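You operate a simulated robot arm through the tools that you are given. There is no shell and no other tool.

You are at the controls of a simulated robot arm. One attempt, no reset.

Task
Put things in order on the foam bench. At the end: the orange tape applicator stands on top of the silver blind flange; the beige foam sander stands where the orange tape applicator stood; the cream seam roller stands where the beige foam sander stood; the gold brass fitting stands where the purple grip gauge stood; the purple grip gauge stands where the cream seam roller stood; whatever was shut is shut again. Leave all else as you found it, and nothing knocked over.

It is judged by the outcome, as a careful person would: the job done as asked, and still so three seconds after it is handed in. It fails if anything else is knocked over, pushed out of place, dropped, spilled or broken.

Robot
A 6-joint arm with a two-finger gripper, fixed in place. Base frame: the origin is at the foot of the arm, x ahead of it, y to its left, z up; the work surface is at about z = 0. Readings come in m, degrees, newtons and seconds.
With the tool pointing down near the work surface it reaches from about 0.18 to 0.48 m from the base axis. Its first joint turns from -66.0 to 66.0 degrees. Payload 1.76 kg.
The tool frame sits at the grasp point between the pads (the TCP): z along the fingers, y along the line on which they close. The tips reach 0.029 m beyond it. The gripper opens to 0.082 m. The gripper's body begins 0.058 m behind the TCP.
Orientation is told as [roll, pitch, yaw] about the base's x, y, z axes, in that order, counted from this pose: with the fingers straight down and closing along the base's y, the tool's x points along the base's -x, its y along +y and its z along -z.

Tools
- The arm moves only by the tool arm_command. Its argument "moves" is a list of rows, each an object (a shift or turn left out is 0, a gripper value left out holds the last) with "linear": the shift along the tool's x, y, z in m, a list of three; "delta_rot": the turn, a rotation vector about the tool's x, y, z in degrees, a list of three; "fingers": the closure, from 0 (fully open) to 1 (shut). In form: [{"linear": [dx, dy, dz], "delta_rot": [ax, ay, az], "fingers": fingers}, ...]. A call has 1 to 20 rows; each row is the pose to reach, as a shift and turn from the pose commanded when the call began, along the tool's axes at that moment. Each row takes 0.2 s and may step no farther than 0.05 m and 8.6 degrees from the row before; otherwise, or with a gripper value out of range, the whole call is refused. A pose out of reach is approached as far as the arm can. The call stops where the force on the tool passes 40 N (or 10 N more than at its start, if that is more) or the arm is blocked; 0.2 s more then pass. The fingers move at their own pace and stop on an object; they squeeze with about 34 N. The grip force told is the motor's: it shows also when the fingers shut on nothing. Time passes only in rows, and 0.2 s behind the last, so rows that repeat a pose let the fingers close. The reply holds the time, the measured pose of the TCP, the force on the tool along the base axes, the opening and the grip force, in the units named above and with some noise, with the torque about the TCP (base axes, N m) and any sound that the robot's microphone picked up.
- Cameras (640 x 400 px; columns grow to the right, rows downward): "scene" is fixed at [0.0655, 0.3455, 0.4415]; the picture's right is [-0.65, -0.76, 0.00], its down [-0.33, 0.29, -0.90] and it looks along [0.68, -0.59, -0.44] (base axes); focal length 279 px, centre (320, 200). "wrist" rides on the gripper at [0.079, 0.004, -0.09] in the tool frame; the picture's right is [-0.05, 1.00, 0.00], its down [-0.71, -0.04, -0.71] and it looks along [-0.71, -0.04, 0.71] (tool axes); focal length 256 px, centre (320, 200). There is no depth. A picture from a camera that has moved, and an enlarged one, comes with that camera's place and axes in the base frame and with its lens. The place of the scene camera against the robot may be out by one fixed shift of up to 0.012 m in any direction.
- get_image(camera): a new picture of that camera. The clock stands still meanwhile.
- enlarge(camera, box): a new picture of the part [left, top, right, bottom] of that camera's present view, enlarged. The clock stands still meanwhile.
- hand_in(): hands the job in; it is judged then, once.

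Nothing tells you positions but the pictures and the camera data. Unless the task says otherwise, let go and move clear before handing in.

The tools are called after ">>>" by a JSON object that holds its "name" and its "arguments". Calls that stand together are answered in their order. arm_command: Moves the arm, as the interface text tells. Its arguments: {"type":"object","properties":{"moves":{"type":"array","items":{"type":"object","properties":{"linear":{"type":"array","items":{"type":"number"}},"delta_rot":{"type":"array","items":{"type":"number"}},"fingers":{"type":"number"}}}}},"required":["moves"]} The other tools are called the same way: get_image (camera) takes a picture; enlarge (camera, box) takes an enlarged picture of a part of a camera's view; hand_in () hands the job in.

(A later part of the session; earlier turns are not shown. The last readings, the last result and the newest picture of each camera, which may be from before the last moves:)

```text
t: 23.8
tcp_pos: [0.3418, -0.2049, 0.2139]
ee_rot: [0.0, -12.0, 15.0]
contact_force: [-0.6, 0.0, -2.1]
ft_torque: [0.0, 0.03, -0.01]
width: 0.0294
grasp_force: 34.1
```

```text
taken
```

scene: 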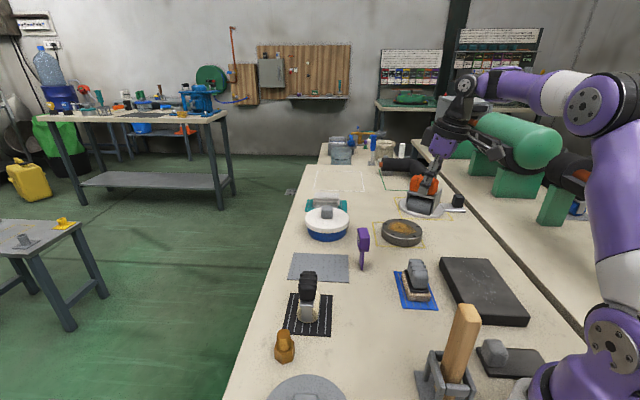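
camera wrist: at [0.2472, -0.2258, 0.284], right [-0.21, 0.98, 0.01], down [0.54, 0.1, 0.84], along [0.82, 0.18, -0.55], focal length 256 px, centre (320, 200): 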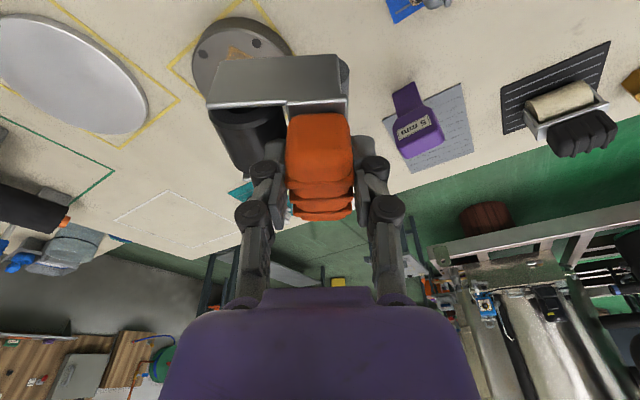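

The applicator hangs upright near the flange, whose top centre I put at about (0.421, -0.269, 0.023). I'll bring it out and down to hover about 2 cm above the flange and check.

>>> {"name": "arm_command", "arguments": {"moves": [{"linear": [-0.0038, -0.0118, 0.0264], "fingers": 1.0}, {"linear": [-0.0086, -0.0239, 0.0529], "fingers": 1.0}, {"linear": [-0.0175, -0.042, 0.0773], "fingers": 1.0}, {"linear": [-0.0294, -0.0599, 0.0921], "fingers": 1.0}, {"linear": [-0.0294, -0.0599, 0.0921], "fingers": 1.0}]}}

>>> {"name": "enlarge", "arguments": {"camera": "scene", "box": [340, 150, 480, 270]}}

>>> {"name": "get_image", "arguments": {"camera": "wrist"}}

```text
t: 25.0
tcp_pos: [0.4002, -0.2535, 0.1276]
ee_rot: [0.0, -12.1, 15.0]
contact_force: [-1.3, -1.0, -2.5]
ft_torque: [0.04, 0.01, -0.01]
width: 0.0291
grasp_force: 34.1
out of reach, approached as far as the arm can: row 4, 5
```

```text
3.33 times, centred on (410, 210) of scene
camera zoom: at [0.0655, 0.3455, 0.4415], right [-0.65, -0.76, 0.0], down [-0.33, 0.29, -0.9], along [0.68, -0.59, -0.44], focal length 931 px, centre (20, 167)
```

zoom: 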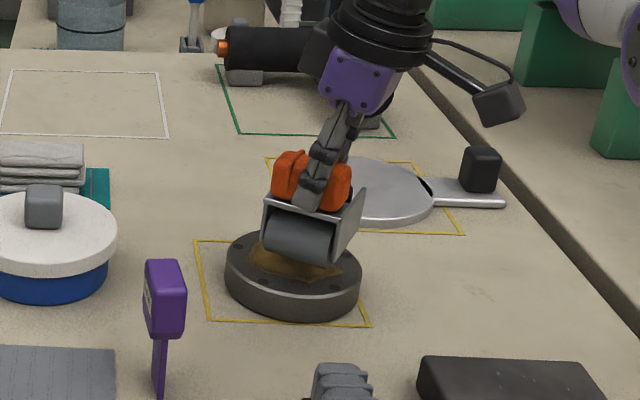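

```text
taken
camera wrist: at [0.3069, -0.2722, 0.1981], right [-0.21, 0.98, 0.01], down [0.54, 0.1, 0.84], along [0.82, 0.18, -0.55], focal length 256 px, centre (320, 200)
```

wrist: 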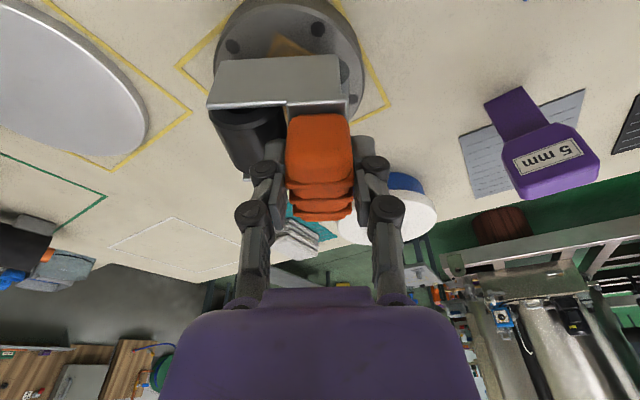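

The applicator hovers over the flange, its footprint centred to within about 6 mm. I'll lower it in small steps and watch for contact.

>>> {"name": "arm_command", "arguments": {"moves": [{"linear": [0.0016, 0, 0.0073], "fingers": 1.0}, {"linear": [0.0031, 0, 0.0147], "fingers": 1.0}, {"linear": [0.0031, 0, 0.0147], "fingers": 1.0}]}}

>>> {"name": "enlarge", "arguments": {"camera": "scene", "box": [360, 180, 450, 260]}}

```text
t: 25.8
tcp_pos: [0.4002, -0.2522, 0.1128]
ee_rot: [0.0, -12.1, 14.9]
contact_force: [0.7, 0.0, -2.1]
ft_torque: [0.0, 0.02, -0.01]
width: 0.0295
grasp_force: 34.8
```

```text
5.00 times, centred on (405, 220) of scene
camera zoom: at [0.0655, 0.3455, 0.4415], right [-0.65, -0.76, 0.0], down [-0.33, 0.29, -0.9], along [0.68, -0.59, -0.44], focal length 1396 px, centre (-105, 100)
```

zoom: 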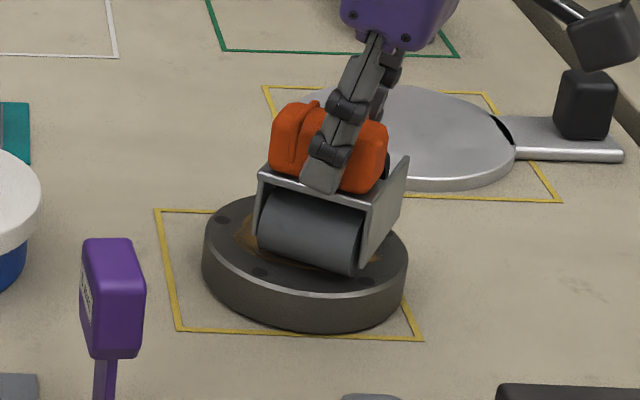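

>>> {"name": "arm_command", "arguments": {"moves": [{"linear": [0.0004, 0, 0.002], "fingers": 1.0}, {"linear": [0.0006, 0, 0.003], "fingers": 1.0}, {"linear": [0.0006, 0, 0.003], "fingers": 1.0}]}}

```text
t: 26.6
tcp_pos: [0.4008, -0.2535, 0.1104]
ee_rot: [-0.2, -12.1, 14.9]
contact_force: [-7.7, 3.8, 22.9]
ft_torque: [0.38, 0.69, 0.07]
width: 0.0294
grasp_force: 34.4
```

It has touched down on the flange with about 23 N, so I'll ease up by about 1 mm before letting go.

>>> {"name": "arm_command", "arguments": {"moves": [{"linear": [-0.0002, 0, -0.0012], "fingers": 1.0}, {"linear": [-0.0002, 0, -0.0012], "fingers": 1.0}]}}

>>> {"name": "enlarge", "arguments": {"camera": "scene", "box": [360, 180, 450, 260]}}

>>> {"name": "enlarge", "arguments": {"camera": "wrist", "box": [180, 0, 460, 200]}}

```text
t: 27.2
tcp_pos: [0.4013, -0.2525, 0.1105]
ee_rot: [-0.1, -12.2, 14.9]
contact_force: [6.4, -3.5, 9.0]
ft_torque: [-0.3, -0.39, 0.05]
width: 0.0294
grasp_force: 34.0
```

```text
5.00 times, centred on (405, 220) of scene
camera zoom: at [0.0655, 0.3455, 0.4415], right [-0.65, -0.76, 0.0], down [-0.33, 0.29, -0.9], along [0.68, -0.59, -0.44], focal length 1396 px, centre (-105, 100)
```

zoom: 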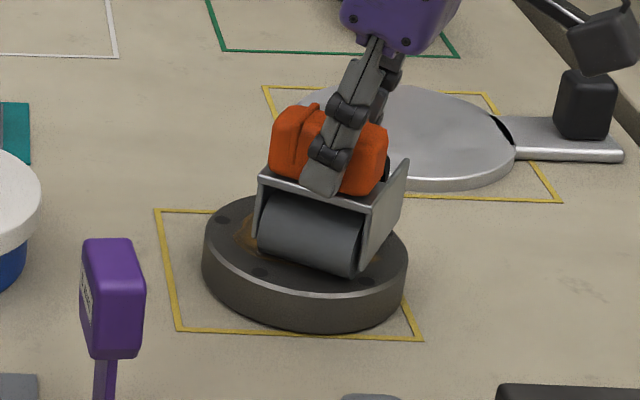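

```text
2.00 times, centred on (320, 100) of wrist
camera zoom: at [0.3066, -0.273, 0.1807], right [-0.21, 0.98, 0.01], down [0.53, 0.1, 0.84], along [0.82, 0.18, -0.54], focal length 512 px, centre (320, 400)
```

zoom: 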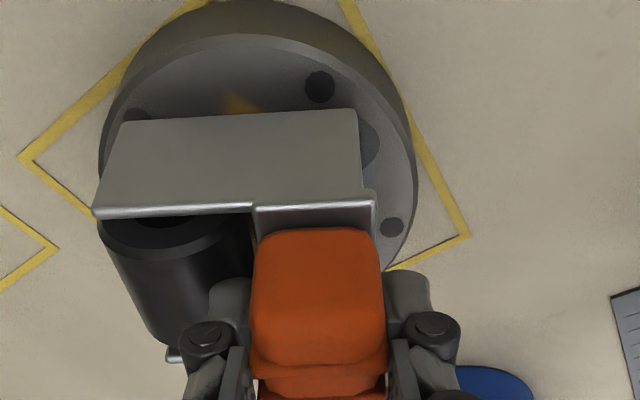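

The applicator sits on the flange with all four corners inside its rim by about 4 mm. I'll open just enough to release it and rise clear.

>>> {"name": "arm_command", "arguments": {"moves": [{"linear": [-0.0003, 0, -0.0015], "fingers": 0.6}, {"linear": [-0.0003, 0, -0.0015], "fingers": 0.53}, {"linear": [-0.0003, 0, -0.0015], "fingers": 0.47}, {"linear": [-0.0003, 0, -0.0015], "fingers": 0.45}]}}

>>> {"name": "enlarge", "arguments": {"camera": "scene", "box": [360, 180, 450, 260]}}

>>> {"name": "enlarge", "arguments": {"camera": "wrist", "box": [180, 0, 460, 200]}}

```text
t: 28.2
tcp_pos: [0.4003, -0.2531, 0.1115]
ee_rot: [0.1, -12.0, 14.8]
contact_force: [0.7, 0.2, 0.0]
ft_torque: [0.01, -0.01, -0.01]
width: 0.0452
grasp_force: 0.1
```

```text
5.00 times, centred on (405, 220) of scene
camera zoom: at [0.0655, 0.3455, 0.4415], right [-0.65, -0.76, 0.0], down [-0.33, 0.29, -0.9], along [0.68, -0.59, -0.44], focal length 1396 px, centre (-105, 100)
```

zoom: 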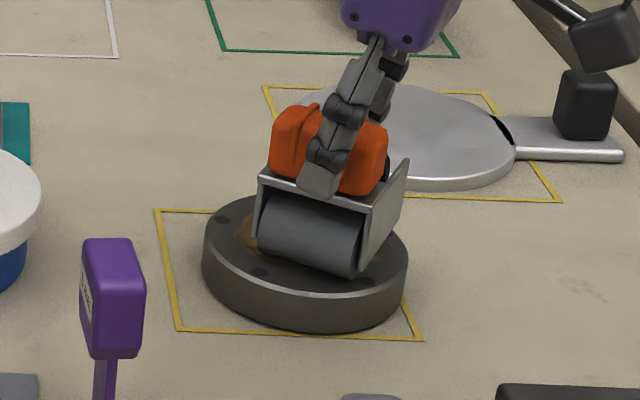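

```text
2.00 times, centred on (320, 100) of wrist
camera zoom: at [0.3064, -0.2734, 0.1819], right [-0.21, 0.98, 0.01], down [0.54, 0.1, 0.84], along [0.82, 0.18, -0.54], focal length 512 px, centre (320, 400)
```

zoom: 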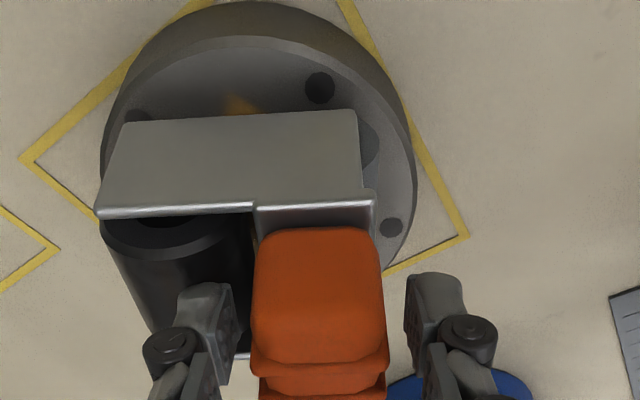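

Released and standing. I'll withdraw along the fingers' own axis and then back toward the base.

>>> {"name": "arm_command", "arguments": {"moves": [{"linear": [0, 0, -0.02]}, {"linear": [0, 0, -0.04]}, {"linear": [0.01, 0, -0.055]}, {"linear": [0.035, 0.01, -0.08]}, {"linear": [0.06, 0.03, -0.1]}, {"linear": [0.06, 0.03, -0.1], "fingers": 0.0}]}}

>>> {"name": "get_image", "arguments": {"camera": "wrist"}}

>>> {"name": "enlarge", "arguments": {"camera": "scene", "box": [360, 180, 450, 260]}}

```text
t: 29.6
tcp_pos: [0.3165, -0.2435, 0.1969]
ee_rot: [0.0, -12.0, 14.9]
contact_force: [-0.3, -0.4, -0.5]
ft_torque: [0.01, -0.02, 0.0]
width: 0.0816
grasp_force: 0.1
out of reach, approached as far as the arm can: row 2, 3
```

```text
taken
camera wrist: at [0.222, -0.2639, 0.2671], right [-0.21, 0.98, 0.01], down [0.53, 0.1, 0.84], along [0.82, 0.18, -0.54], focal length 256 px, centre (320, 200)
```

wrist: 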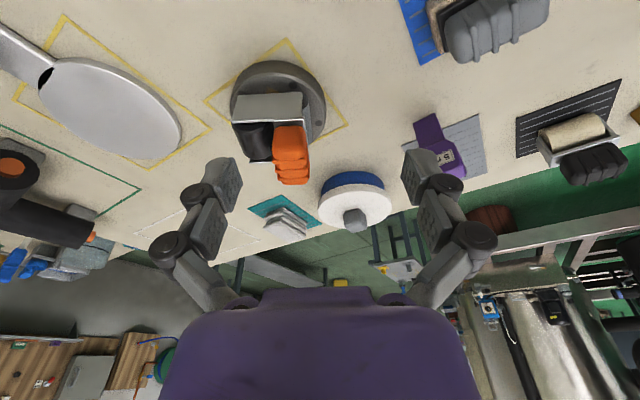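

```text
5.00 times, centred on (405, 220) of scene
camera zoom: at [0.0655, 0.3455, 0.4415], right [-0.65, -0.76, 0.0], down [-0.33, 0.29, -0.9], along [0.68, -0.59, -0.44], focal length 1396 px, centre (-105, 100)
```

zoom: 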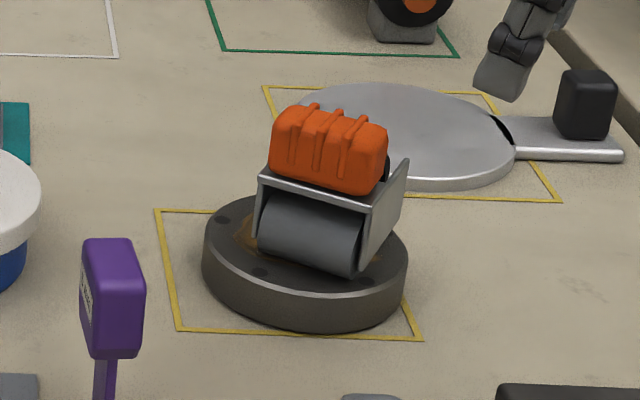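

The applicator stands squarely on the flange. Before going on, I'll check the silver lever disc and the flange once more at high zoom to be sure I've identified them correctly.

>>> {"name": "enlarge", "arguments": {"camera": "scene", "box": [395, 190, 470, 220]}}

>>> {"name": "enlarge", "arguments": {"camera": "wrist", "box": [0, 0, 220, 180]}}

>>> {"name": "enlarge", "arguments": {"camera": "wrist", "box": [200, 30, 360, 200]}}

>>> {"name": "enlarge", "arguments": {"camera": "scene", "box": [465, 320, 560, 390]}}

```text
8.53 times, centred on (432, 205) of scene
camera zoom: at [0.0655, 0.3455, 0.4415], right [-0.65, -0.76, 0.0], down [-0.33, 0.29, -0.9], along [0.68, -0.59, -0.44], focal length 2383 px, centre (-640, 157)
```

zoom: 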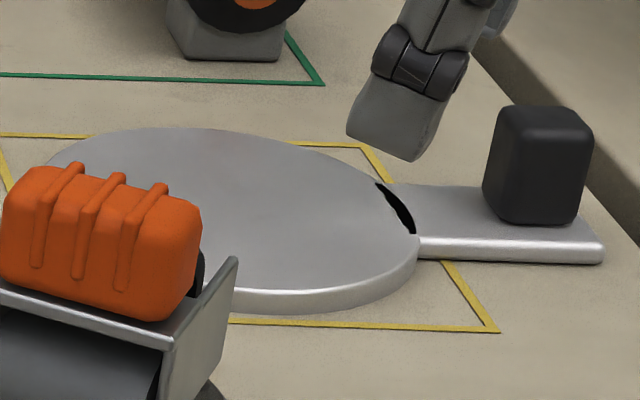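

```text
2.22 times, centred on (110, 90) of wrist
camera zoom: at [0.222, -0.2639, 0.2671], right [-0.21, 0.98, 0.01], down [0.53, 0.1, 0.84], along [0.82, 0.18, -0.54], focal length 569 px, centre (787, 444)
```

zoom: 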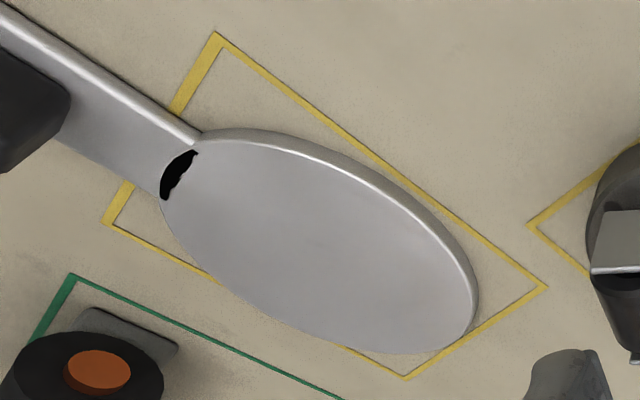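

```text
2.35 times, centred on (280, 115) of wrist
camera zoom: at [0.222, -0.2639, 0.2671], right [-0.21, 0.98, 0.01], down [0.53, 0.1, 0.84], along [0.82, 0.18, -0.54], focal length 602 px, centre (414, 400)
```

zoom: 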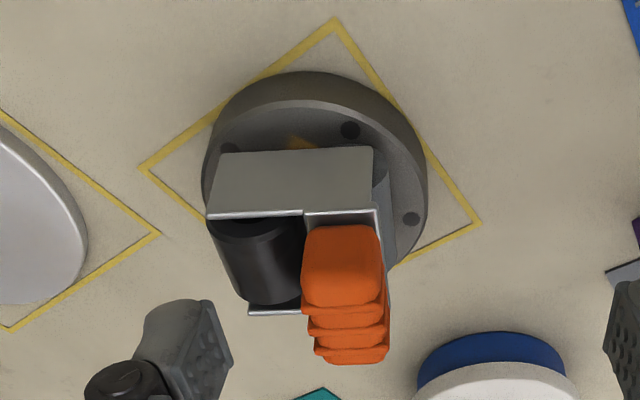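

```text
5.71 times, centred on (512, 355) of scene
camera zoom: at [0.0655, 0.3455, 0.4415], right [-0.65, -0.76, 0.0], down [-0.33, 0.29, -0.9], along [0.68, -0.59, -0.44], focal length 1596 px, centre (-780, -686)
```

zoom: 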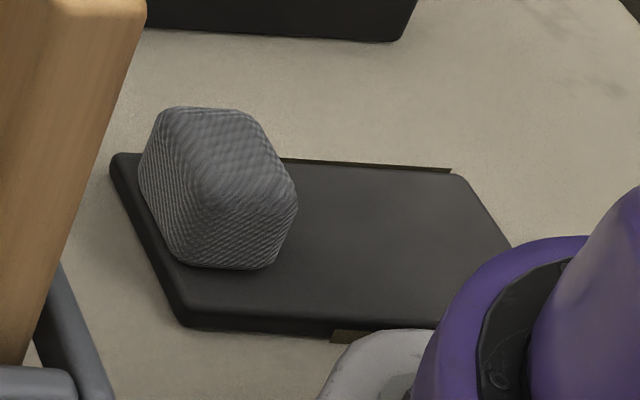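

I'm satisfied: only the dark disc has the bolt-hole ring of a flange and can be reached, while the bright disc looks like a hot-plate paddle. Next is the sander on the blue mat near (0.283, -0.112), so I'll level the tool and look at it from above.

>>> {"name": "arm_command", "arguments": {"moves": [{"linear": [0.004, 0.034, -0.002], "delta_rot": [0, 6, 0]}, {"linear": [0.0083, 0.0682, -0.0048], "delta_rot": [0, 12, 0]}, {"linear": [0.0083, 0.0682, -0.0048], "delta_rot": [0, 12, 0]}]}}

```text
t: 30.4
tcp_pos: [0.2873, -0.1817, 0.199]
ee_rot: [0.0, 0.0, 14.9]
contact_force: [-0.7, -0.1, -0.4]
ft_torque: [0.02, 0.03, -0.03]
width: 0.0819
grasp_force: 0.1
```

>>> {"name": "arm_command", "arguments": {"moves": [{"linear": [-0.002, 0.01, 0.0], "delta_rot": [0, 0, 8.5]}, {"linear": [-0.004, 0.02, 0.0], "delta_rot": [0, 0, 17]}, {"linear": [-0.006, 0.03, 0.005], "delta_rot": [0, 0, 25.5]}, {"linear": [-0.008, 0.04, 0.01], "delta_rot": [0, 0, 34]}, {"linear": [-0.01, 0.05, 0.015], "delta_rot": [0, 0, 42.5]}, {"linear": [-0.012, 0.06, 0.02], "delta_rot": [0, 0, 51]}, {"linear": [-0.0138, 0.0677, 0.03], "delta_rot": [0, 0, 59.9]}, {"linear": [-0.0138, 0.0677, 0.03], "delta_rot": [0, 0, 59.9]}]}}

>>> {"name": "get_image", "arguments": {"camera": "wrist"}}

>>> {"name": "enlarge", "arguments": {"camera": "wrist", "box": [220, 0, 420, 160]}}

```text
refused: row 7 steps farther than a row can; nothing moved
```

```text
taken
camera wrist: at [0.2103, -0.1972, 0.2883], right [-0.21, 0.98, 0.0], down [0.69, 0.15, 0.71], along [0.69, 0.15, -0.71], focal length 256 px, centre (320, 200)
```

wrist: 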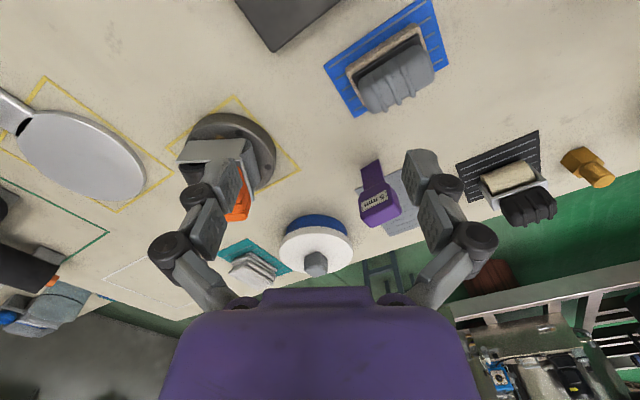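

```text
2.50 times, centred on (320, 80) of wrist
camera zoom: at [0.2103, -0.1972, 0.2883], right [-0.21, 0.98, 0.0], down [0.69, 0.15, 0.71], along [0.69, 0.15, -0.71], focal length 640 px, centre (320, 500)
```

zoom: 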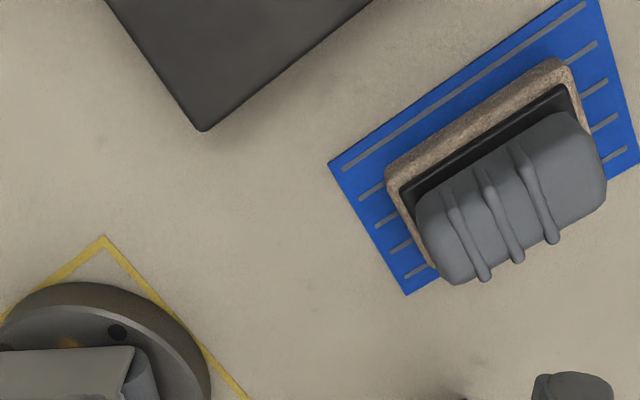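

The step was a touch too large in the last row; I'll resend it with smaller turns.

>>> {"name": "arm_command", "arguments": {"moves": [{"linear": [-0.002, 0.01, 0.0], "delta_rot": [0, 0, 8]}, {"linear": [-0.004, 0.02, 0.0], "delta_rot": [0, 0, 16]}, {"linear": [-0.006, 0.03, 0.005], "delta_rot": [0, 0, 24]}, {"linear": [-0.008, 0.04, 0.01], "delta_rot": [0, 0, 32]}, {"linear": [-0.01, 0.05, 0.015], "delta_rot": [0, 0, 40]}, {"linear": [-0.012, 0.06, 0.02], "delta_rot": [0, 0, 48]}, {"linear": [-0.0138, 0.0677, 0.025], "delta_rot": [0, 0, 56]}, {"linear": [-0.0138, 0.0677, 0.03], "delta_rot": [0, 0, 59.9]}, {"linear": [-0.0138, 0.0677, 0.03], "delta_rot": [0, 0, 59.9]}]}}

>>> {"name": "get_image", "arguments": {"camera": "wrist"}}

>>> {"name": "enlarge", "arguments": {"camera": "wrist", "box": [220, 20, 420, 180]}}

>>> {"name": "enlarge", "arguments": {"camera": "scene", "box": [370, 230, 470, 320]}}

```text
t: 32.4
tcp_pos: [0.284, -0.1117, 0.1696]
ee_rot: [0.1, -0.1, -45.2]
contact_force: [0.3, 0.3, -0.4]
ft_torque: [-0.01, 0.0, -0.03]
width: 0.082
grasp_force: 0.1
```

```text
taken
camera wrist: at [0.2329, -0.0523, 0.2586], right [0.75, 0.67, 0.0], down [0.47, -0.53, 0.71], along [0.47, -0.53, -0.71], focal length 256 px, centre (320, 200)
```

wrist: 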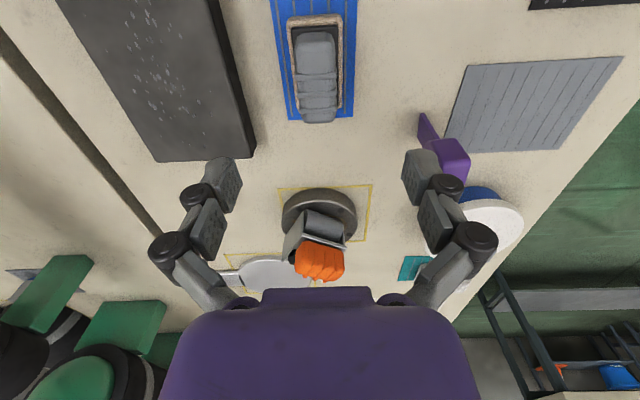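

```text
2.50 times, centred on (320, 100) of wrist
camera zoom: at [0.2329, -0.0523, 0.2586], right [0.75, 0.67, 0.0], down [0.47, -0.53, 0.71], along [0.47, -0.53, -0.71], focal length 640 px, centre (320, 450)
```

zoom: 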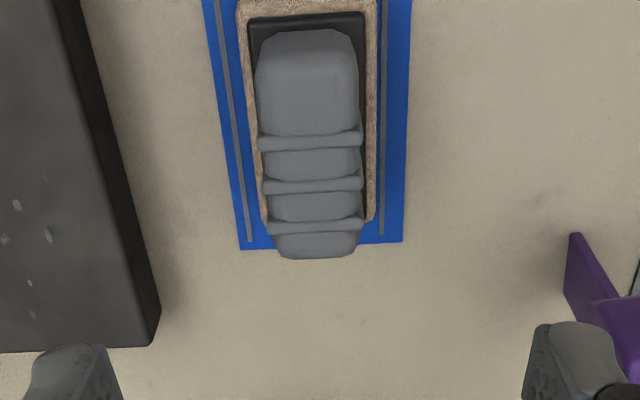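

```text
4.44 times, centred on (420, 275) of scene
camera zoom: at [0.0655, 0.3455, 0.4415], right [-0.65, -0.76, 0.0], down [-0.33, 0.29, -0.9], along [0.68, -0.59, -0.44], focal length 1241 px, centre (-124, -133)
```

zoom: 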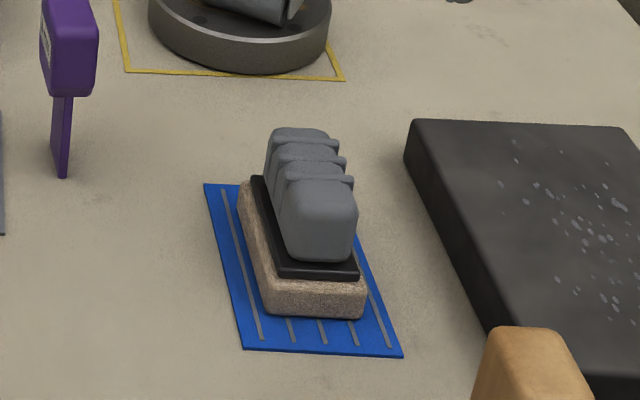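

The sander's handle is centred near (0.281, -0.110), about 30 mm wide with its top near 0.072, lined up with the fingers. I'll descend around it, gripping about 6 mm off centre on the near side for the sake of reach later.

>>> {"name": "arm_command", "arguments": {"moves": [{"linear": [0.004, -0.0005, 0.03], "fingers": 0.28}, {"linear": [0.009, -0.001, 0.06], "fingers": 0.28}, {"linear": [0.009, -0.001, 0.08], "fingers": 0.28}, {"linear": [0.009, -0.001, 0.08], "fingers": 0.28}]}}

>>> {"name": "enlarge", "arguments": {"camera": "wrist", "box": [220, 60, 420, 220]}}

>>> {"name": "enlarge", "arguments": {"camera": "scene", "box": [370, 230, 470, 320]}}

```text
t: 33.4
tcp_pos: [0.2794, -0.1058, 0.0906]
ee_rot: [0.0, 0.0, -44.9]
contact_force: [0.8, -0.5, 0.4]
ft_torque: [0.03, -0.02, 0.01]
width: 0.0592
grasp_force: 0.1
```

```text
2.50 times, centred on (320, 140) of wrist
camera zoom: at [0.2258, -0.0467, 0.1802], right [0.74, 0.67, 0.0], down [0.47, -0.53, 0.71], along [0.47, -0.53, -0.71], focal length 640 px, centre (320, 350)
```

zoom: 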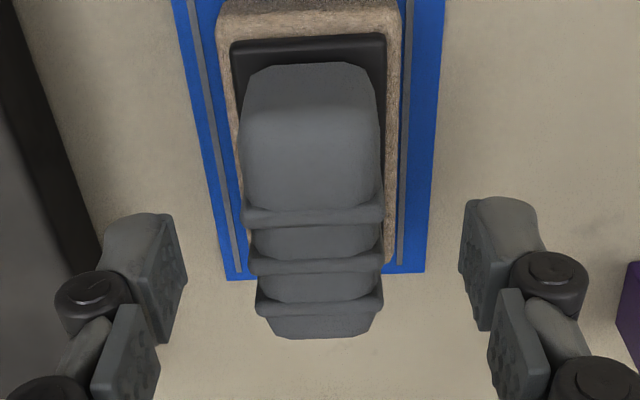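

```text
4.44 times, centred on (420, 275) of scene
camera zoom: at [0.0655, 0.3455, 0.4415], right [-0.65, -0.76, 0.0], down [-0.33, 0.29, -0.9], along [0.68, -0.59, -0.44], focal length 1241 px, centre (-124, -133)
```

zoom: 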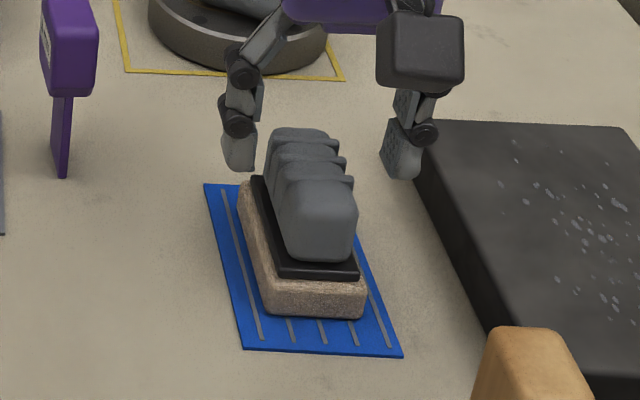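

>>> {"name": "arm_command", "arguments": {"moves": [{"linear": [0.0, -0.002, 0.015]}, {"linear": [0.0, -0.002, 0.0325]}, {"linear": [0.0, -0.002, 0.0325]}]}}

>>> {"name": "enlarge", "arguments": {"camera": "scene", "box": [370, 230, 470, 320]}}

```text
t: 34.2
tcp_pos: [0.278, -0.1087, 0.0571]
ee_rot: [0.0, 0.1, -45.2]
contact_force: [0.5, 0.9, 0.6]
ft_torque: [0.0, -0.02, -0.04]
width: 0.0592
grasp_force: 0.1
```

```text
4.44 times, centred on (420, 275) of scene
camera zoom: at [0.0655, 0.3455, 0.4415], right [-0.65, -0.76, 0.0], down [-0.33, 0.29, -0.9], along [0.68, -0.59, -0.44], focal length 1241 px, centre (-124, -133)
```

zoom: 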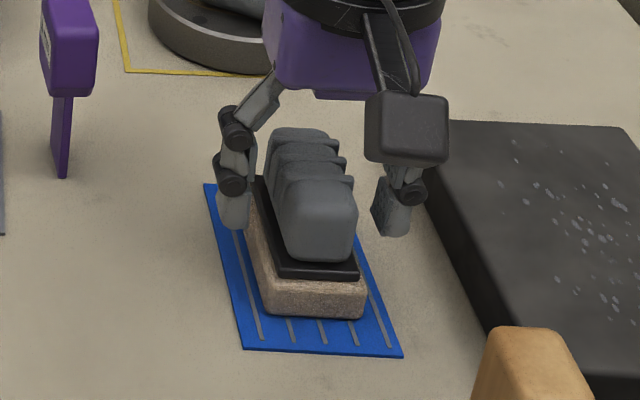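

The fingers straddle the handle with no contact; closing now.

>>> {"name": "arm_command", "arguments": {"moves": [{"fingers": 0.5}, {"fingers": 0.75}, {"fingers": 1.0}, {"fingers": 1.0}, {"fingers": 1.0}]}}

>>> {"name": "enlarge", "arguments": {"camera": "wrist", "box": [220, 60, 420, 220]}}

```text
t: 35.4
tcp_pos: [0.278, -0.1091, 0.058]
ee_rot: [0.0, -0.1, -45.0]
contact_force: [-0.5, 1.5, 9.8]
ft_torque: [0.1, -0.07, 0.04]
width: 0.0294
grasp_force: 34.3
```

```text
2.50 times, centred on (320, 140) of wrist
camera zoom: at [0.2252, -0.0486, 0.1465], right [0.74, 0.67, 0.0], down [0.47, -0.53, 0.71], along [0.47, -0.53, -0.71], focal length 640 px, centre (320, 350)
```

zoom: 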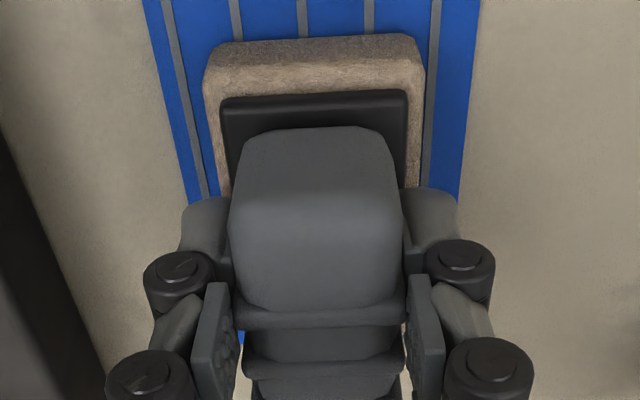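

The sander is gripped. I'll lift it straight up by 13 cm.

>>> {"name": "arm_command", "arguments": {"moves": [{"linear": [0, 0, -0.015], "fingers": 1.0}, {"linear": [0, 0, -0.05], "fingers": 1.0}, {"linear": [0, 0, -0.09], "fingers": 1.0}, {"linear": [0, 0, -0.13], "fingers": 1.0}, {"linear": [0, 0, -0.13], "fingers": 1.0}]}}

>>> {"name": "get_image", "arguments": {"camera": "scene"}}

```text
t: 36.6
tcp_pos: [0.2786, -0.1079, 0.1886]
ee_rot: [0.0, 0.0, -45.0]
contact_force: [-0.1, -0.7, -2.1]
ft_torque: [0.01, 0.02, -0.03]
width: 0.0295
grasp_force: 34.0
```

```text
taken
```

scene: 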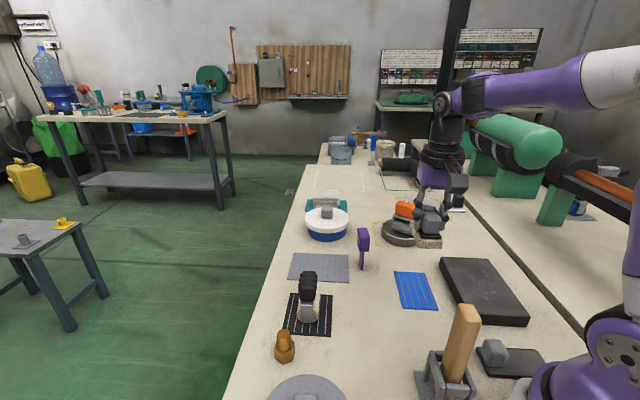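

Only the bare blue mat is left where it stood. I'll carry the sander across to above the grey mat.

>>> {"name": "arm_command", "arguments": {"moves": [{"linear": [-0.004, 0.03, 0], "fingers": 1.0}, {"linear": [-0.008, 0.07, 0], "fingers": 1.0}, {"linear": [-0.013, 0.11, 0], "fingers": 1.0}, {"linear": [-0.017, 0.145, 0], "fingers": 1.0}, {"linear": [-0.0191, 0.1662, 0], "fingers": 1.0}, {"linear": [-0.0438, 0.191, 0.024], "fingers": 1.0}, {"linear": [-0.0438, 0.191, 0.024], "fingers": 1.0}]}}

>>> {"name": "get_image", "arguments": {"camera": "wrist"}}

>>> {"name": "enlarge", "arguments": {"camera": "scene", "box": [260, 170, 400, 300]}}

```text
t: 38.2
tcp_pos: [0.4423, -0.0039, 0.1627]
ee_rot: [0.0, 0.0, -45.0]
contact_force: [-0.2, -0.9, -3.2]
ft_torque: [-0.01, 0.01, 0.0]
width: 0.0295
grasp_force: 33.5
```

```text
taken
camera wrist: at [0.3906, 0.0556, 0.2516], right [0.74, 0.67, 0.0], down [0.47, -0.53, 0.71], along [0.47, -0.53, -0.71], focal length 256 px, centre (320, 200)
```

wrist: 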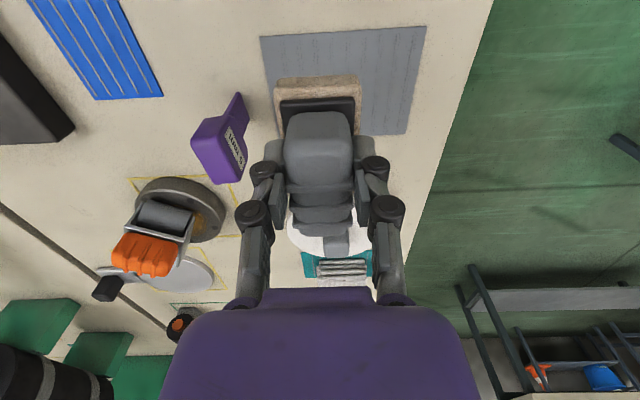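

```text
3.08 times, centred on (330, 235) of scene
camera zoom: at [0.0655, 0.3455, 0.4415], right [-0.65, -0.76, 0.0], down [-0.33, 0.29, -0.9], along [0.68, -0.59, -0.44], focal length 859 px, centre (289, 92)
```

zoom: 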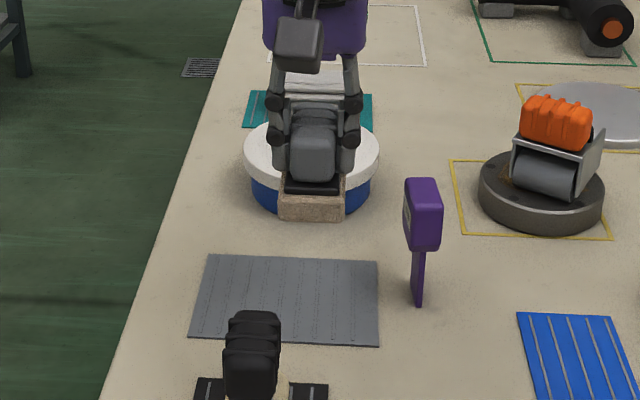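

The bare grey mat's centre works out at about (0.474, -0.007). I'll lower the sander outward and down to just above it.

>>> {"name": "arm_command", "arguments": {"moves": [{"linear": [-0.0071, 0.0071, 0.027], "fingers": 1.0}, {"linear": [-0.0139, 0.0139, 0.0527], "fingers": 1.0}, {"linear": [-0.0207, 0.0199, 0.0827], "fingers": 1.0}, {"linear": [-0.0207, 0.0199, 0.096], "fingers": 1.0}, {"linear": [-0.0207, 0.0199, 0.096], "fingers": 1.0}]}}

>>> {"name": "enlarge", "arguments": {"camera": "wrist", "box": [200, 20, 440, 200]}}

>>> {"name": "enlarge", "arguments": {"camera": "scene", "box": [260, 200, 400, 300]}}

```text
t: 39.4
tcp_pos: [0.4722, -0.0044, 0.0674]
ee_rot: [0.0, 0.0, -45.0]
contact_force: [0.5, -0.5, -2.7]
ft_torque: [0.03, -0.02, 0.01]
width: 0.0293
grasp_force: 34.2
```

```text
2.22 times, centred on (320, 110) of wrist
camera zoom: at [0.4196, 0.055, 0.1573], right [0.74, 0.67, 0.0], down [0.47, -0.53, 0.71], along [0.47, -0.53, -0.71], focal length 569 px, centre (320, 400)
```

zoom: 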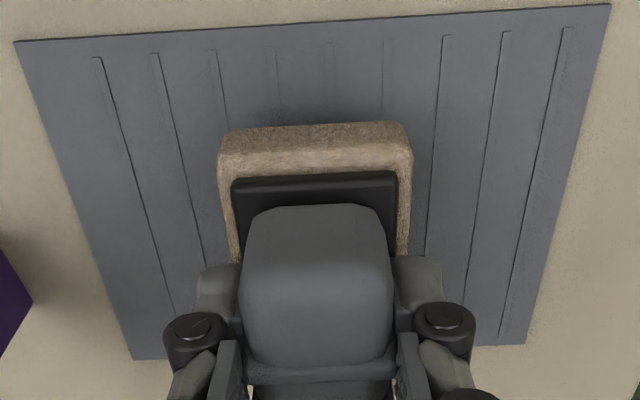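

```text
4.00 times, centred on (330, 250) of scene
camera zoom: at [0.0655, 0.3455, 0.4415], right [-0.65, -0.76, 0.0], down [-0.33, 0.29, -0.9], along [0.68, -0.59, -0.44], focal length 1117 px, centre (280, 0)
```

zoom: 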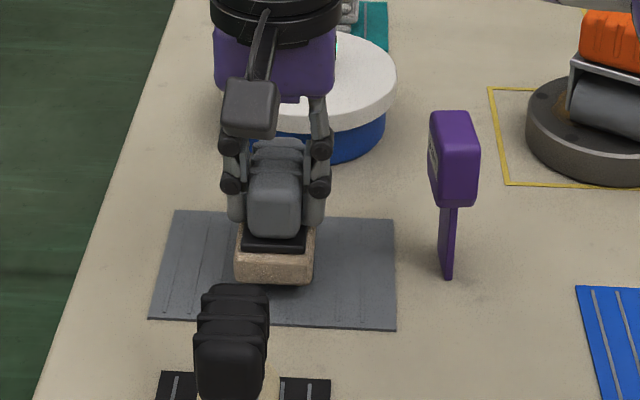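

>>> {"name": "arm_command", "arguments": {"moves": [{"linear": [0.0005, 0, 0.004], "fingers": 1.0}, {"linear": [0.0005, 0, 0.008], "fingers": 1.0}, {"linear": [0.0005, 0, 0.008], "fingers": 1.0}]}}

```text
t: 40.2
tcp_pos: [0.4715, -0.0055, 0.0596]
ee_rot: [0.0, 0.0, -45.0]
contact_force: [0.5, -0.5, -2.6]
ft_torque: [0.03, 0.03, 0.01]
width: 0.0292
grasp_force: 34.2
```

>>> {"name": "arm_command", "arguments": {"moves": [{"linear": [0, 0, 0.001], "fingers": 1.0}, {"linear": [0, 0, 0.002], "fingers": 1.0}, {"linear": [0, 0, 0.002], "fingers": 1.0}]}}

```text
t: 41.0
tcp_pos: [0.4718, -0.0059, 0.0569]
ee_rot: [0.1, 0.0, -45.0]
contact_force: [-0.2, 0.4, -2.6]
ft_torque: [0.0, 0.05, 0.0]
width: 0.0295
grasp_force: 34.4
```

>>> {"name": "arm_command", "arguments": {"moves": [{"linear": [0, 0, 0.001], "fingers": 1.0}, {"linear": [0, 0, 0.001], "fingers": 1.0}]}}

```text
t: 41.6
tcp_pos: [0.4719, -0.0034, 0.0581]
ee_rot: [0.0, 0.0, -45.1]
contact_force: [-13.1, 0.2, 18.5]
ft_torque: [-0.18, 0.21, -0.14]
width: 0.0294
grasp_force: 34.4
```

Touchdown felt (18 N). I'll ease off slightly and open the fingers.

>>> {"name": "arm_command", "arguments": {"moves": [{"linear": [0, 0, -0.0008], "fingers": 1.0}, {"linear": [0, 0, -0.0008], "fingers": 0.58}, {"linear": [0, 0, -0.0008], "fingers": 0.45}, {"linear": [0, 0, -0.0008], "fingers": 0.3}, {"linear": [0, 0, -0.0008], "fingers": 0.3}]}}

>>> {"name": "enlarge", "arguments": {"camera": "scene", "box": [260, 200, 400, 300]}}

>>> {"name": "enlarge", "arguments": {"camera": "wrist", "box": [200, 20, 440, 200]}}

```text
t: 42.8
tcp_pos: [0.4706, -0.0047, 0.0573]
ee_rot: [0.0, 0.1, -44.9]
contact_force: [-0.6, -0.3, 0.2]
ft_torque: [0.0, -0.02, -0.03]
width: 0.0576
grasp_force: 0.2
```

```text
4.00 times, centred on (330, 250) of scene
camera zoom: at [0.0655, 0.3455, 0.4415], right [-0.65, -0.76, 0.0], down [-0.33, 0.29, -0.9], along [0.68, -0.59, -0.44], focal length 1117 px, centre (280, 0)
```

zoom: 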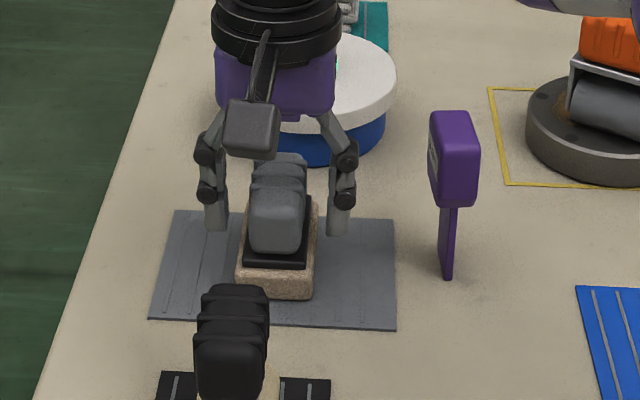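

```text
2.22 times, centred on (320, 110) of wrist
camera zoom: at [0.419, 0.0551, 0.1461], right [0.74, 0.67, 0.0], down [0.47, -0.53, 0.71], along [0.47, -0.53, -0.71], focal length 569 px, centre (320, 400)
```

zoom: 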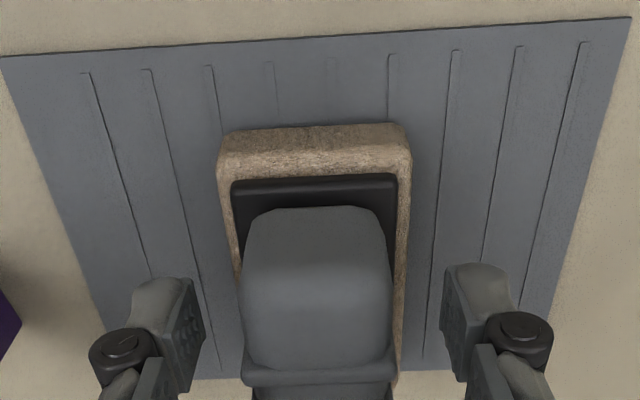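

The sander stands on the grey mat within about 4 mm of the centre. I'll rise clear and move over to look at the roller.

>>> {"name": "arm_command", "arguments": {"moves": [{"linear": [0, 0, -0.025]}, {"linear": [0, 0, -0.052]}, {"linear": [0.0141, -0.0141, -0.08]}, {"linear": [0.03, -0.02, -0.1]}, {"linear": [0.0495, -0.0212, -0.115]}, {"linear": [0.08, -0.025, -0.125], "fingers": 0.0}, {"linear": [0.08, -0.025, -0.125], "fingers": 0.0}]}}

>>> {"name": "enlarge", "arguments": {"camera": "scene", "box": [260, 200, 380, 350]}}

>>> {"name": "get_image", "arguments": {"camera": "wrist"}}

```text
t: 44.4
tcp_pos: [0.3978, 0.0358, 0.1807]
ee_rot: [0.1, 0.1, -45.0]
contact_force: [1.0, 1.1, -0.4]
ft_torque: [-0.01, 0.01, 0.0]
width: 0.0816
grasp_force: 0.0
```

```text
2.67 times, centred on (320, 275) of scene
camera zoom: at [0.0655, 0.3455, 0.4415], right [-0.65, -0.76, 0.0], down [-0.33, 0.29, -0.9], along [0.68, -0.59, -0.44], focal length 745 px, centre (320, 0)
```

zoom: 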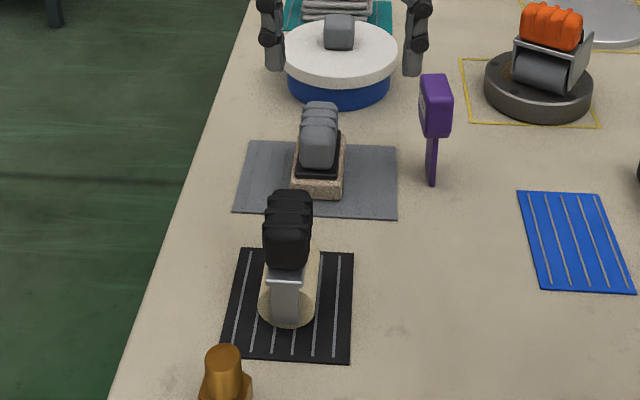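

```text
taken
camera wrist: at [0.3452, 0.0951, 0.2695], right [0.74, 0.67, 0.0], down [0.47, -0.53, 0.71], along [0.47, -0.53, -0.71], focal length 256 px, centre (320, 200)
```

wrist: 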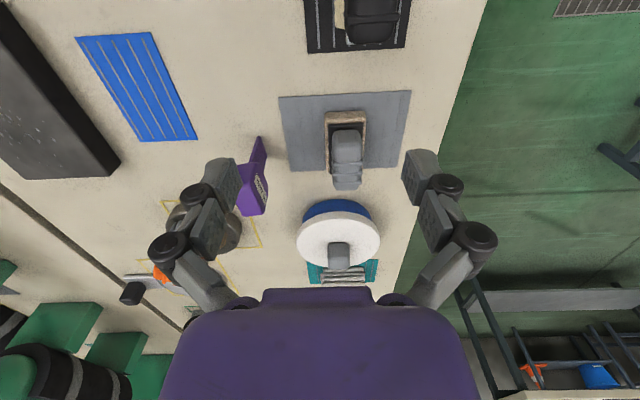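

The blue mat is bare, centred at about (0.283, -0.1125). Next I'll hover above the roller to look at it.

>>> {"name": "arm_command", "arguments": {"moves": [{"linear": [0.028, 0.0166, -0.01]}, {"linear": [0.0559, 0.0332, -0.02]}, {"linear": [0.0559, 0.0332, -0.02]}]}}

>>> {"name": "get_image", "arguments": {"camera": "wrist"}}

>>> {"name": "enlarge", "arguments": {"camera": "wrist", "box": [220, 20, 420, 180]}}

>>> {"name": "enlarge", "arguments": {"camera": "scene", "box": [270, 260, 350, 350]}}

```text
t: 45.2
tcp_pos: [0.3805, 0.0992, 0.1998]
ee_rot: [0.0, 0.0, -45.0]
contact_force: [-0.5, 0.1, 1.1]
ft_torque: [0.0, -0.02, 0.02]
width: 0.0822
grasp_force: 0.0
```

```text
taken
camera wrist: at [0.3283, 0.1593, 0.2895], right [0.74, 0.67, 0.0], down [0.47, -0.53, 0.71], along [0.47, -0.53, -0.71], focal length 256 px, centre (320, 200)
```

wrist: 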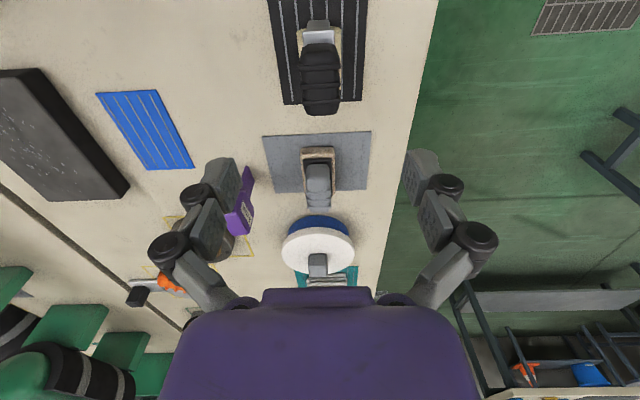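

```text
2.50 times, centred on (320, 100) of wrist
camera zoom: at [0.3283, 0.1593, 0.2895], right [0.74, 0.67, 0.0], down [0.47, -0.53, 0.71], along [0.47, -0.53, -0.71], focal length 640 px, centre (320, 450)
```

zoom: 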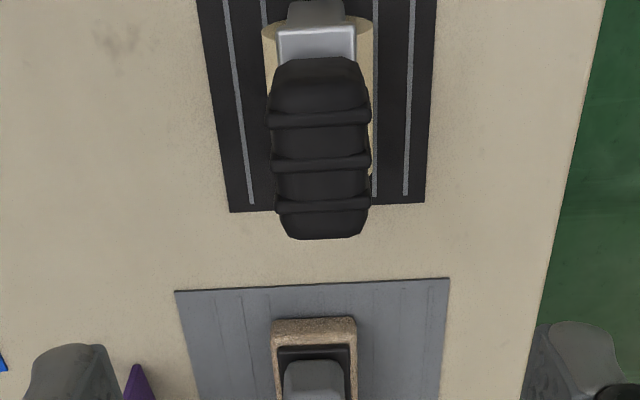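

```text
4.44 times, centred on (310, 305) of scene
camera zoom: at [0.0655, 0.3455, 0.4415], right [-0.65, -0.76, 0.0], down [-0.33, 0.29, -0.9], along [0.68, -0.59, -0.44], focal length 1241 px, centre (364, -267)
```

zoom: 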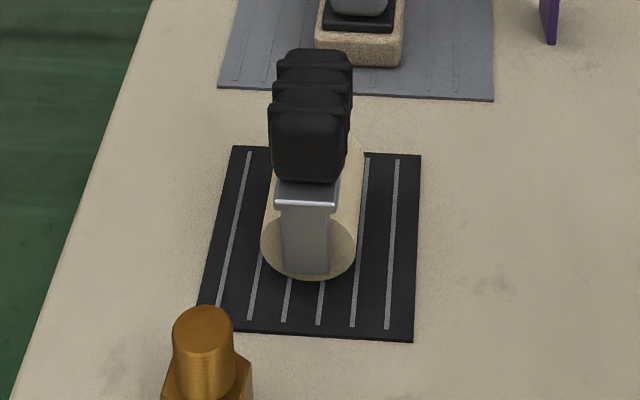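

The roller's handle is centred near (0.381, 0.0995) and spans about z 0.056–0.097, in line with the fingers. I'll descend around it.

>>> {"name": "arm_command", "arguments": {"moves": [{"linear": [0, 0.0007, 0.04], "fingers": 0.28}, {"linear": [0, 0.0007, 0.07], "fingers": 0.28}, {"linear": [0, 0.0007, 0.07], "fingers": 0.28}]}}

>>> {"name": "enlarge", "arguments": {"camera": "wrist", "box": [220, 60, 420, 220]}}

>>> {"name": "enlarge", "arguments": {"camera": "scene", "box": [270, 240, 350, 340]}}

```text
t: 46.0
tcp_pos: [0.3842, 0.0983, 0.1273]
ee_rot: [0.0, -0.1, -44.9]
contact_force: [0.1, 0.0, -0.1]
ft_torque: [-0.01, 0.02, -0.01]
width: 0.0591
grasp_force: 0.1
```

```text
2.50 times, centred on (320, 140) of wrist
camera zoom: at [0.3308, 0.1584, 0.2174], right [0.74, 0.67, 0.0], down [0.47, -0.53, 0.71], along [0.47, -0.53, -0.71], focal length 640 px, centre (320, 350)
```

zoom: 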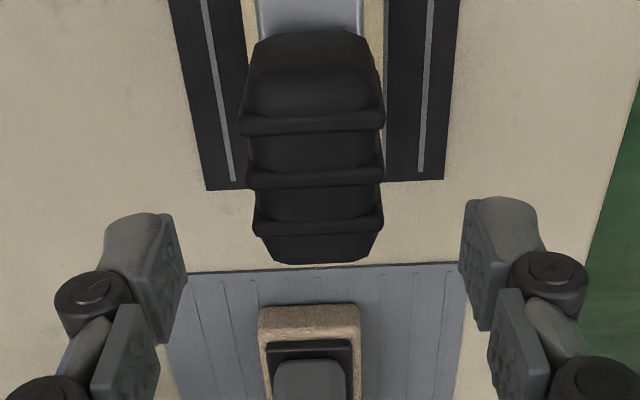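

```text
4.00 times, centred on (310, 290) of scene
camera zoom: at [0.0655, 0.3455, 0.4415], right [-0.65, -0.76, 0.0], down [-0.33, 0.29, -0.9], along [0.68, -0.59, -0.44], focal length 1117 px, centre (360, -160)
```

zoom: 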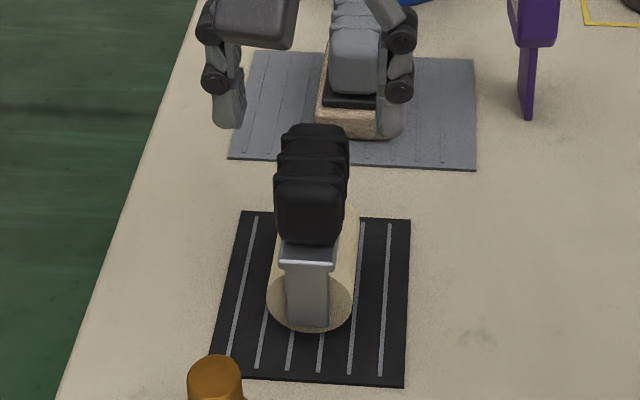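

>>> {"name": "arm_command", "arguments": {"moves": [{"linear": [0.003, -0.001, 0.02]}, {"linear": [0.003, -0.001, 0.045]}, {"linear": [0.003, -0.001, 0.045]}]}}

>>> {"name": "enlarge", "arguments": {"camera": "scene", "box": [270, 240, 350, 340]}}

```text
t: 46.8
tcp_pos: [0.3801, 0.0992, 0.086]
ee_rot: [0.0, 0.0, -45.0]
contact_force: [0.5, 0.7, 0.0]
ft_torque: [-0.05, -0.02, 0.01]
width: 0.0589
grasp_force: 0.1
```

```text
4.00 times, centred on (310, 290) of scene
camera zoom: at [0.0655, 0.3455, 0.4415], right [-0.65, -0.76, 0.0], down [-0.33, 0.29, -0.9], along [0.68, -0.59, -0.44], focal length 1117 px, centre (360, -160)
```

zoom: 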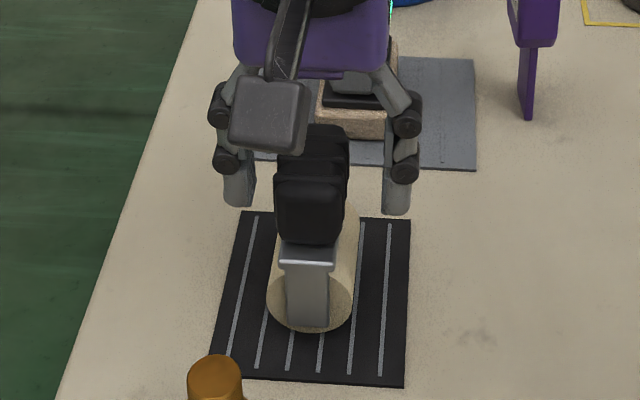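

>>> {"name": "arm_command", "arguments": {"moves": [{"fingers": 0.5}, {"fingers": 0.75}, {"fingers": 1.0}, {"fingers": 1.0}, {"fingers": 1.0}]}}

>>> {"name": "enlarge", "arguments": {"camera": "wrist", "box": [220, 60, 420, 220]}}

>>> {"name": "enlarge", "arguments": {"camera": "scene", "box": [270, 240, 350, 340]}}

```text
t: 48.0
tcp_pos: [0.3802, 0.0991, 0.0868]
ee_rot: [0.1, -0.1, -45.0]
contact_force: [2.0, 3.9, 9.8]
ft_torque: [0.26, -0.17, 0.0]
width: 0.0295
grasp_force: 34.5
```

```text
2.50 times, centred on (320, 140) of wrist
camera zoom: at [0.3265, 0.1587, 0.1758], right [0.74, 0.67, 0.0], down [0.47, -0.53, 0.71], along [0.47, -0.53, -0.71], focal length 640 px, centre (320, 350)
```

zoom: 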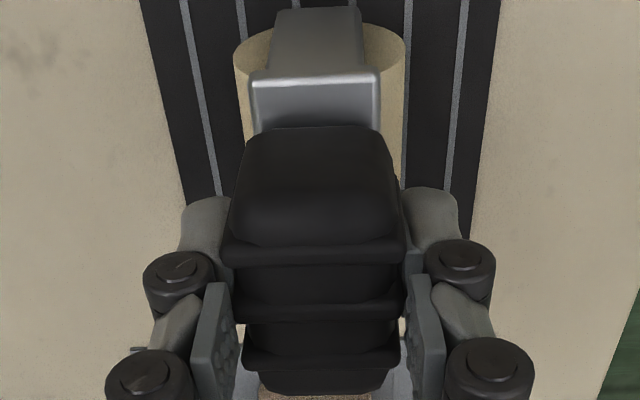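

```text
4.00 times, centred on (310, 290) of scene
camera zoom: at [0.0655, 0.3455, 0.4415], right [-0.65, -0.76, 0.0], down [-0.33, 0.29, -0.9], along [0.68, -0.59, -0.44], focal length 1117 px, centre (360, -160)
```

zoom: 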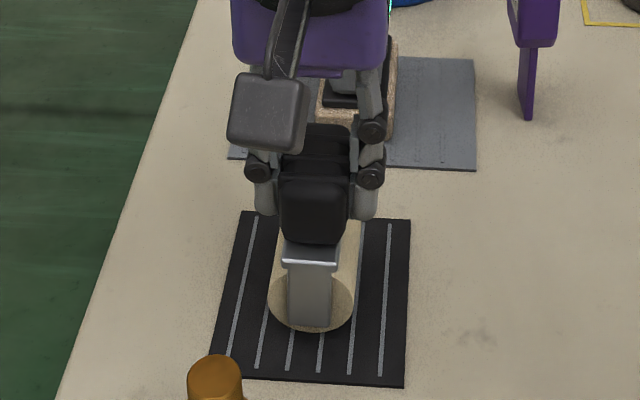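

The roller is gripped on its handle, centred. I'll lift it straight up and check.

>>> {"name": "arm_command", "arguments": {"moves": [{"linear": [0, 0, -0.015], "fingers": 1.0}, {"linear": [0, 0, -0.05], "fingers": 1.0}, {"linear": [0, 0, -0.09], "fingers": 1.0}, {"linear": [0, 0, -0.125], "fingers": 1.0}, {"linear": [0, 0, -0.125], "fingers": 1.0}]}}

>>> {"name": "enlarge", "arguments": {"camera": "scene", "box": [250, 160, 410, 340]}}

```text
t: 49.2
tcp_pos: [0.3779, 0.0981, 0.213]
ee_rot: [-0.1, 0.0, -45.0]
contact_force: [0.0, -0.9, -2.7]
ft_torque: [0.01, -0.03, -0.01]
width: 0.0297
grasp_force: 34.2
```

```text
2.22 times, centred on (330, 250) of scene
camera zoom: at [0.0655, 0.3455, 0.4415], right [-0.65, -0.76, 0.0], down [-0.33, 0.29, -0.9], along [0.68, -0.59, -0.44], focal length 621 px, centre (298, 89)
```

zoom: 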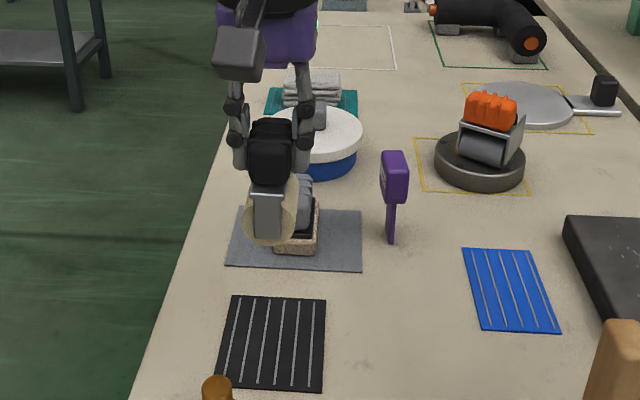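

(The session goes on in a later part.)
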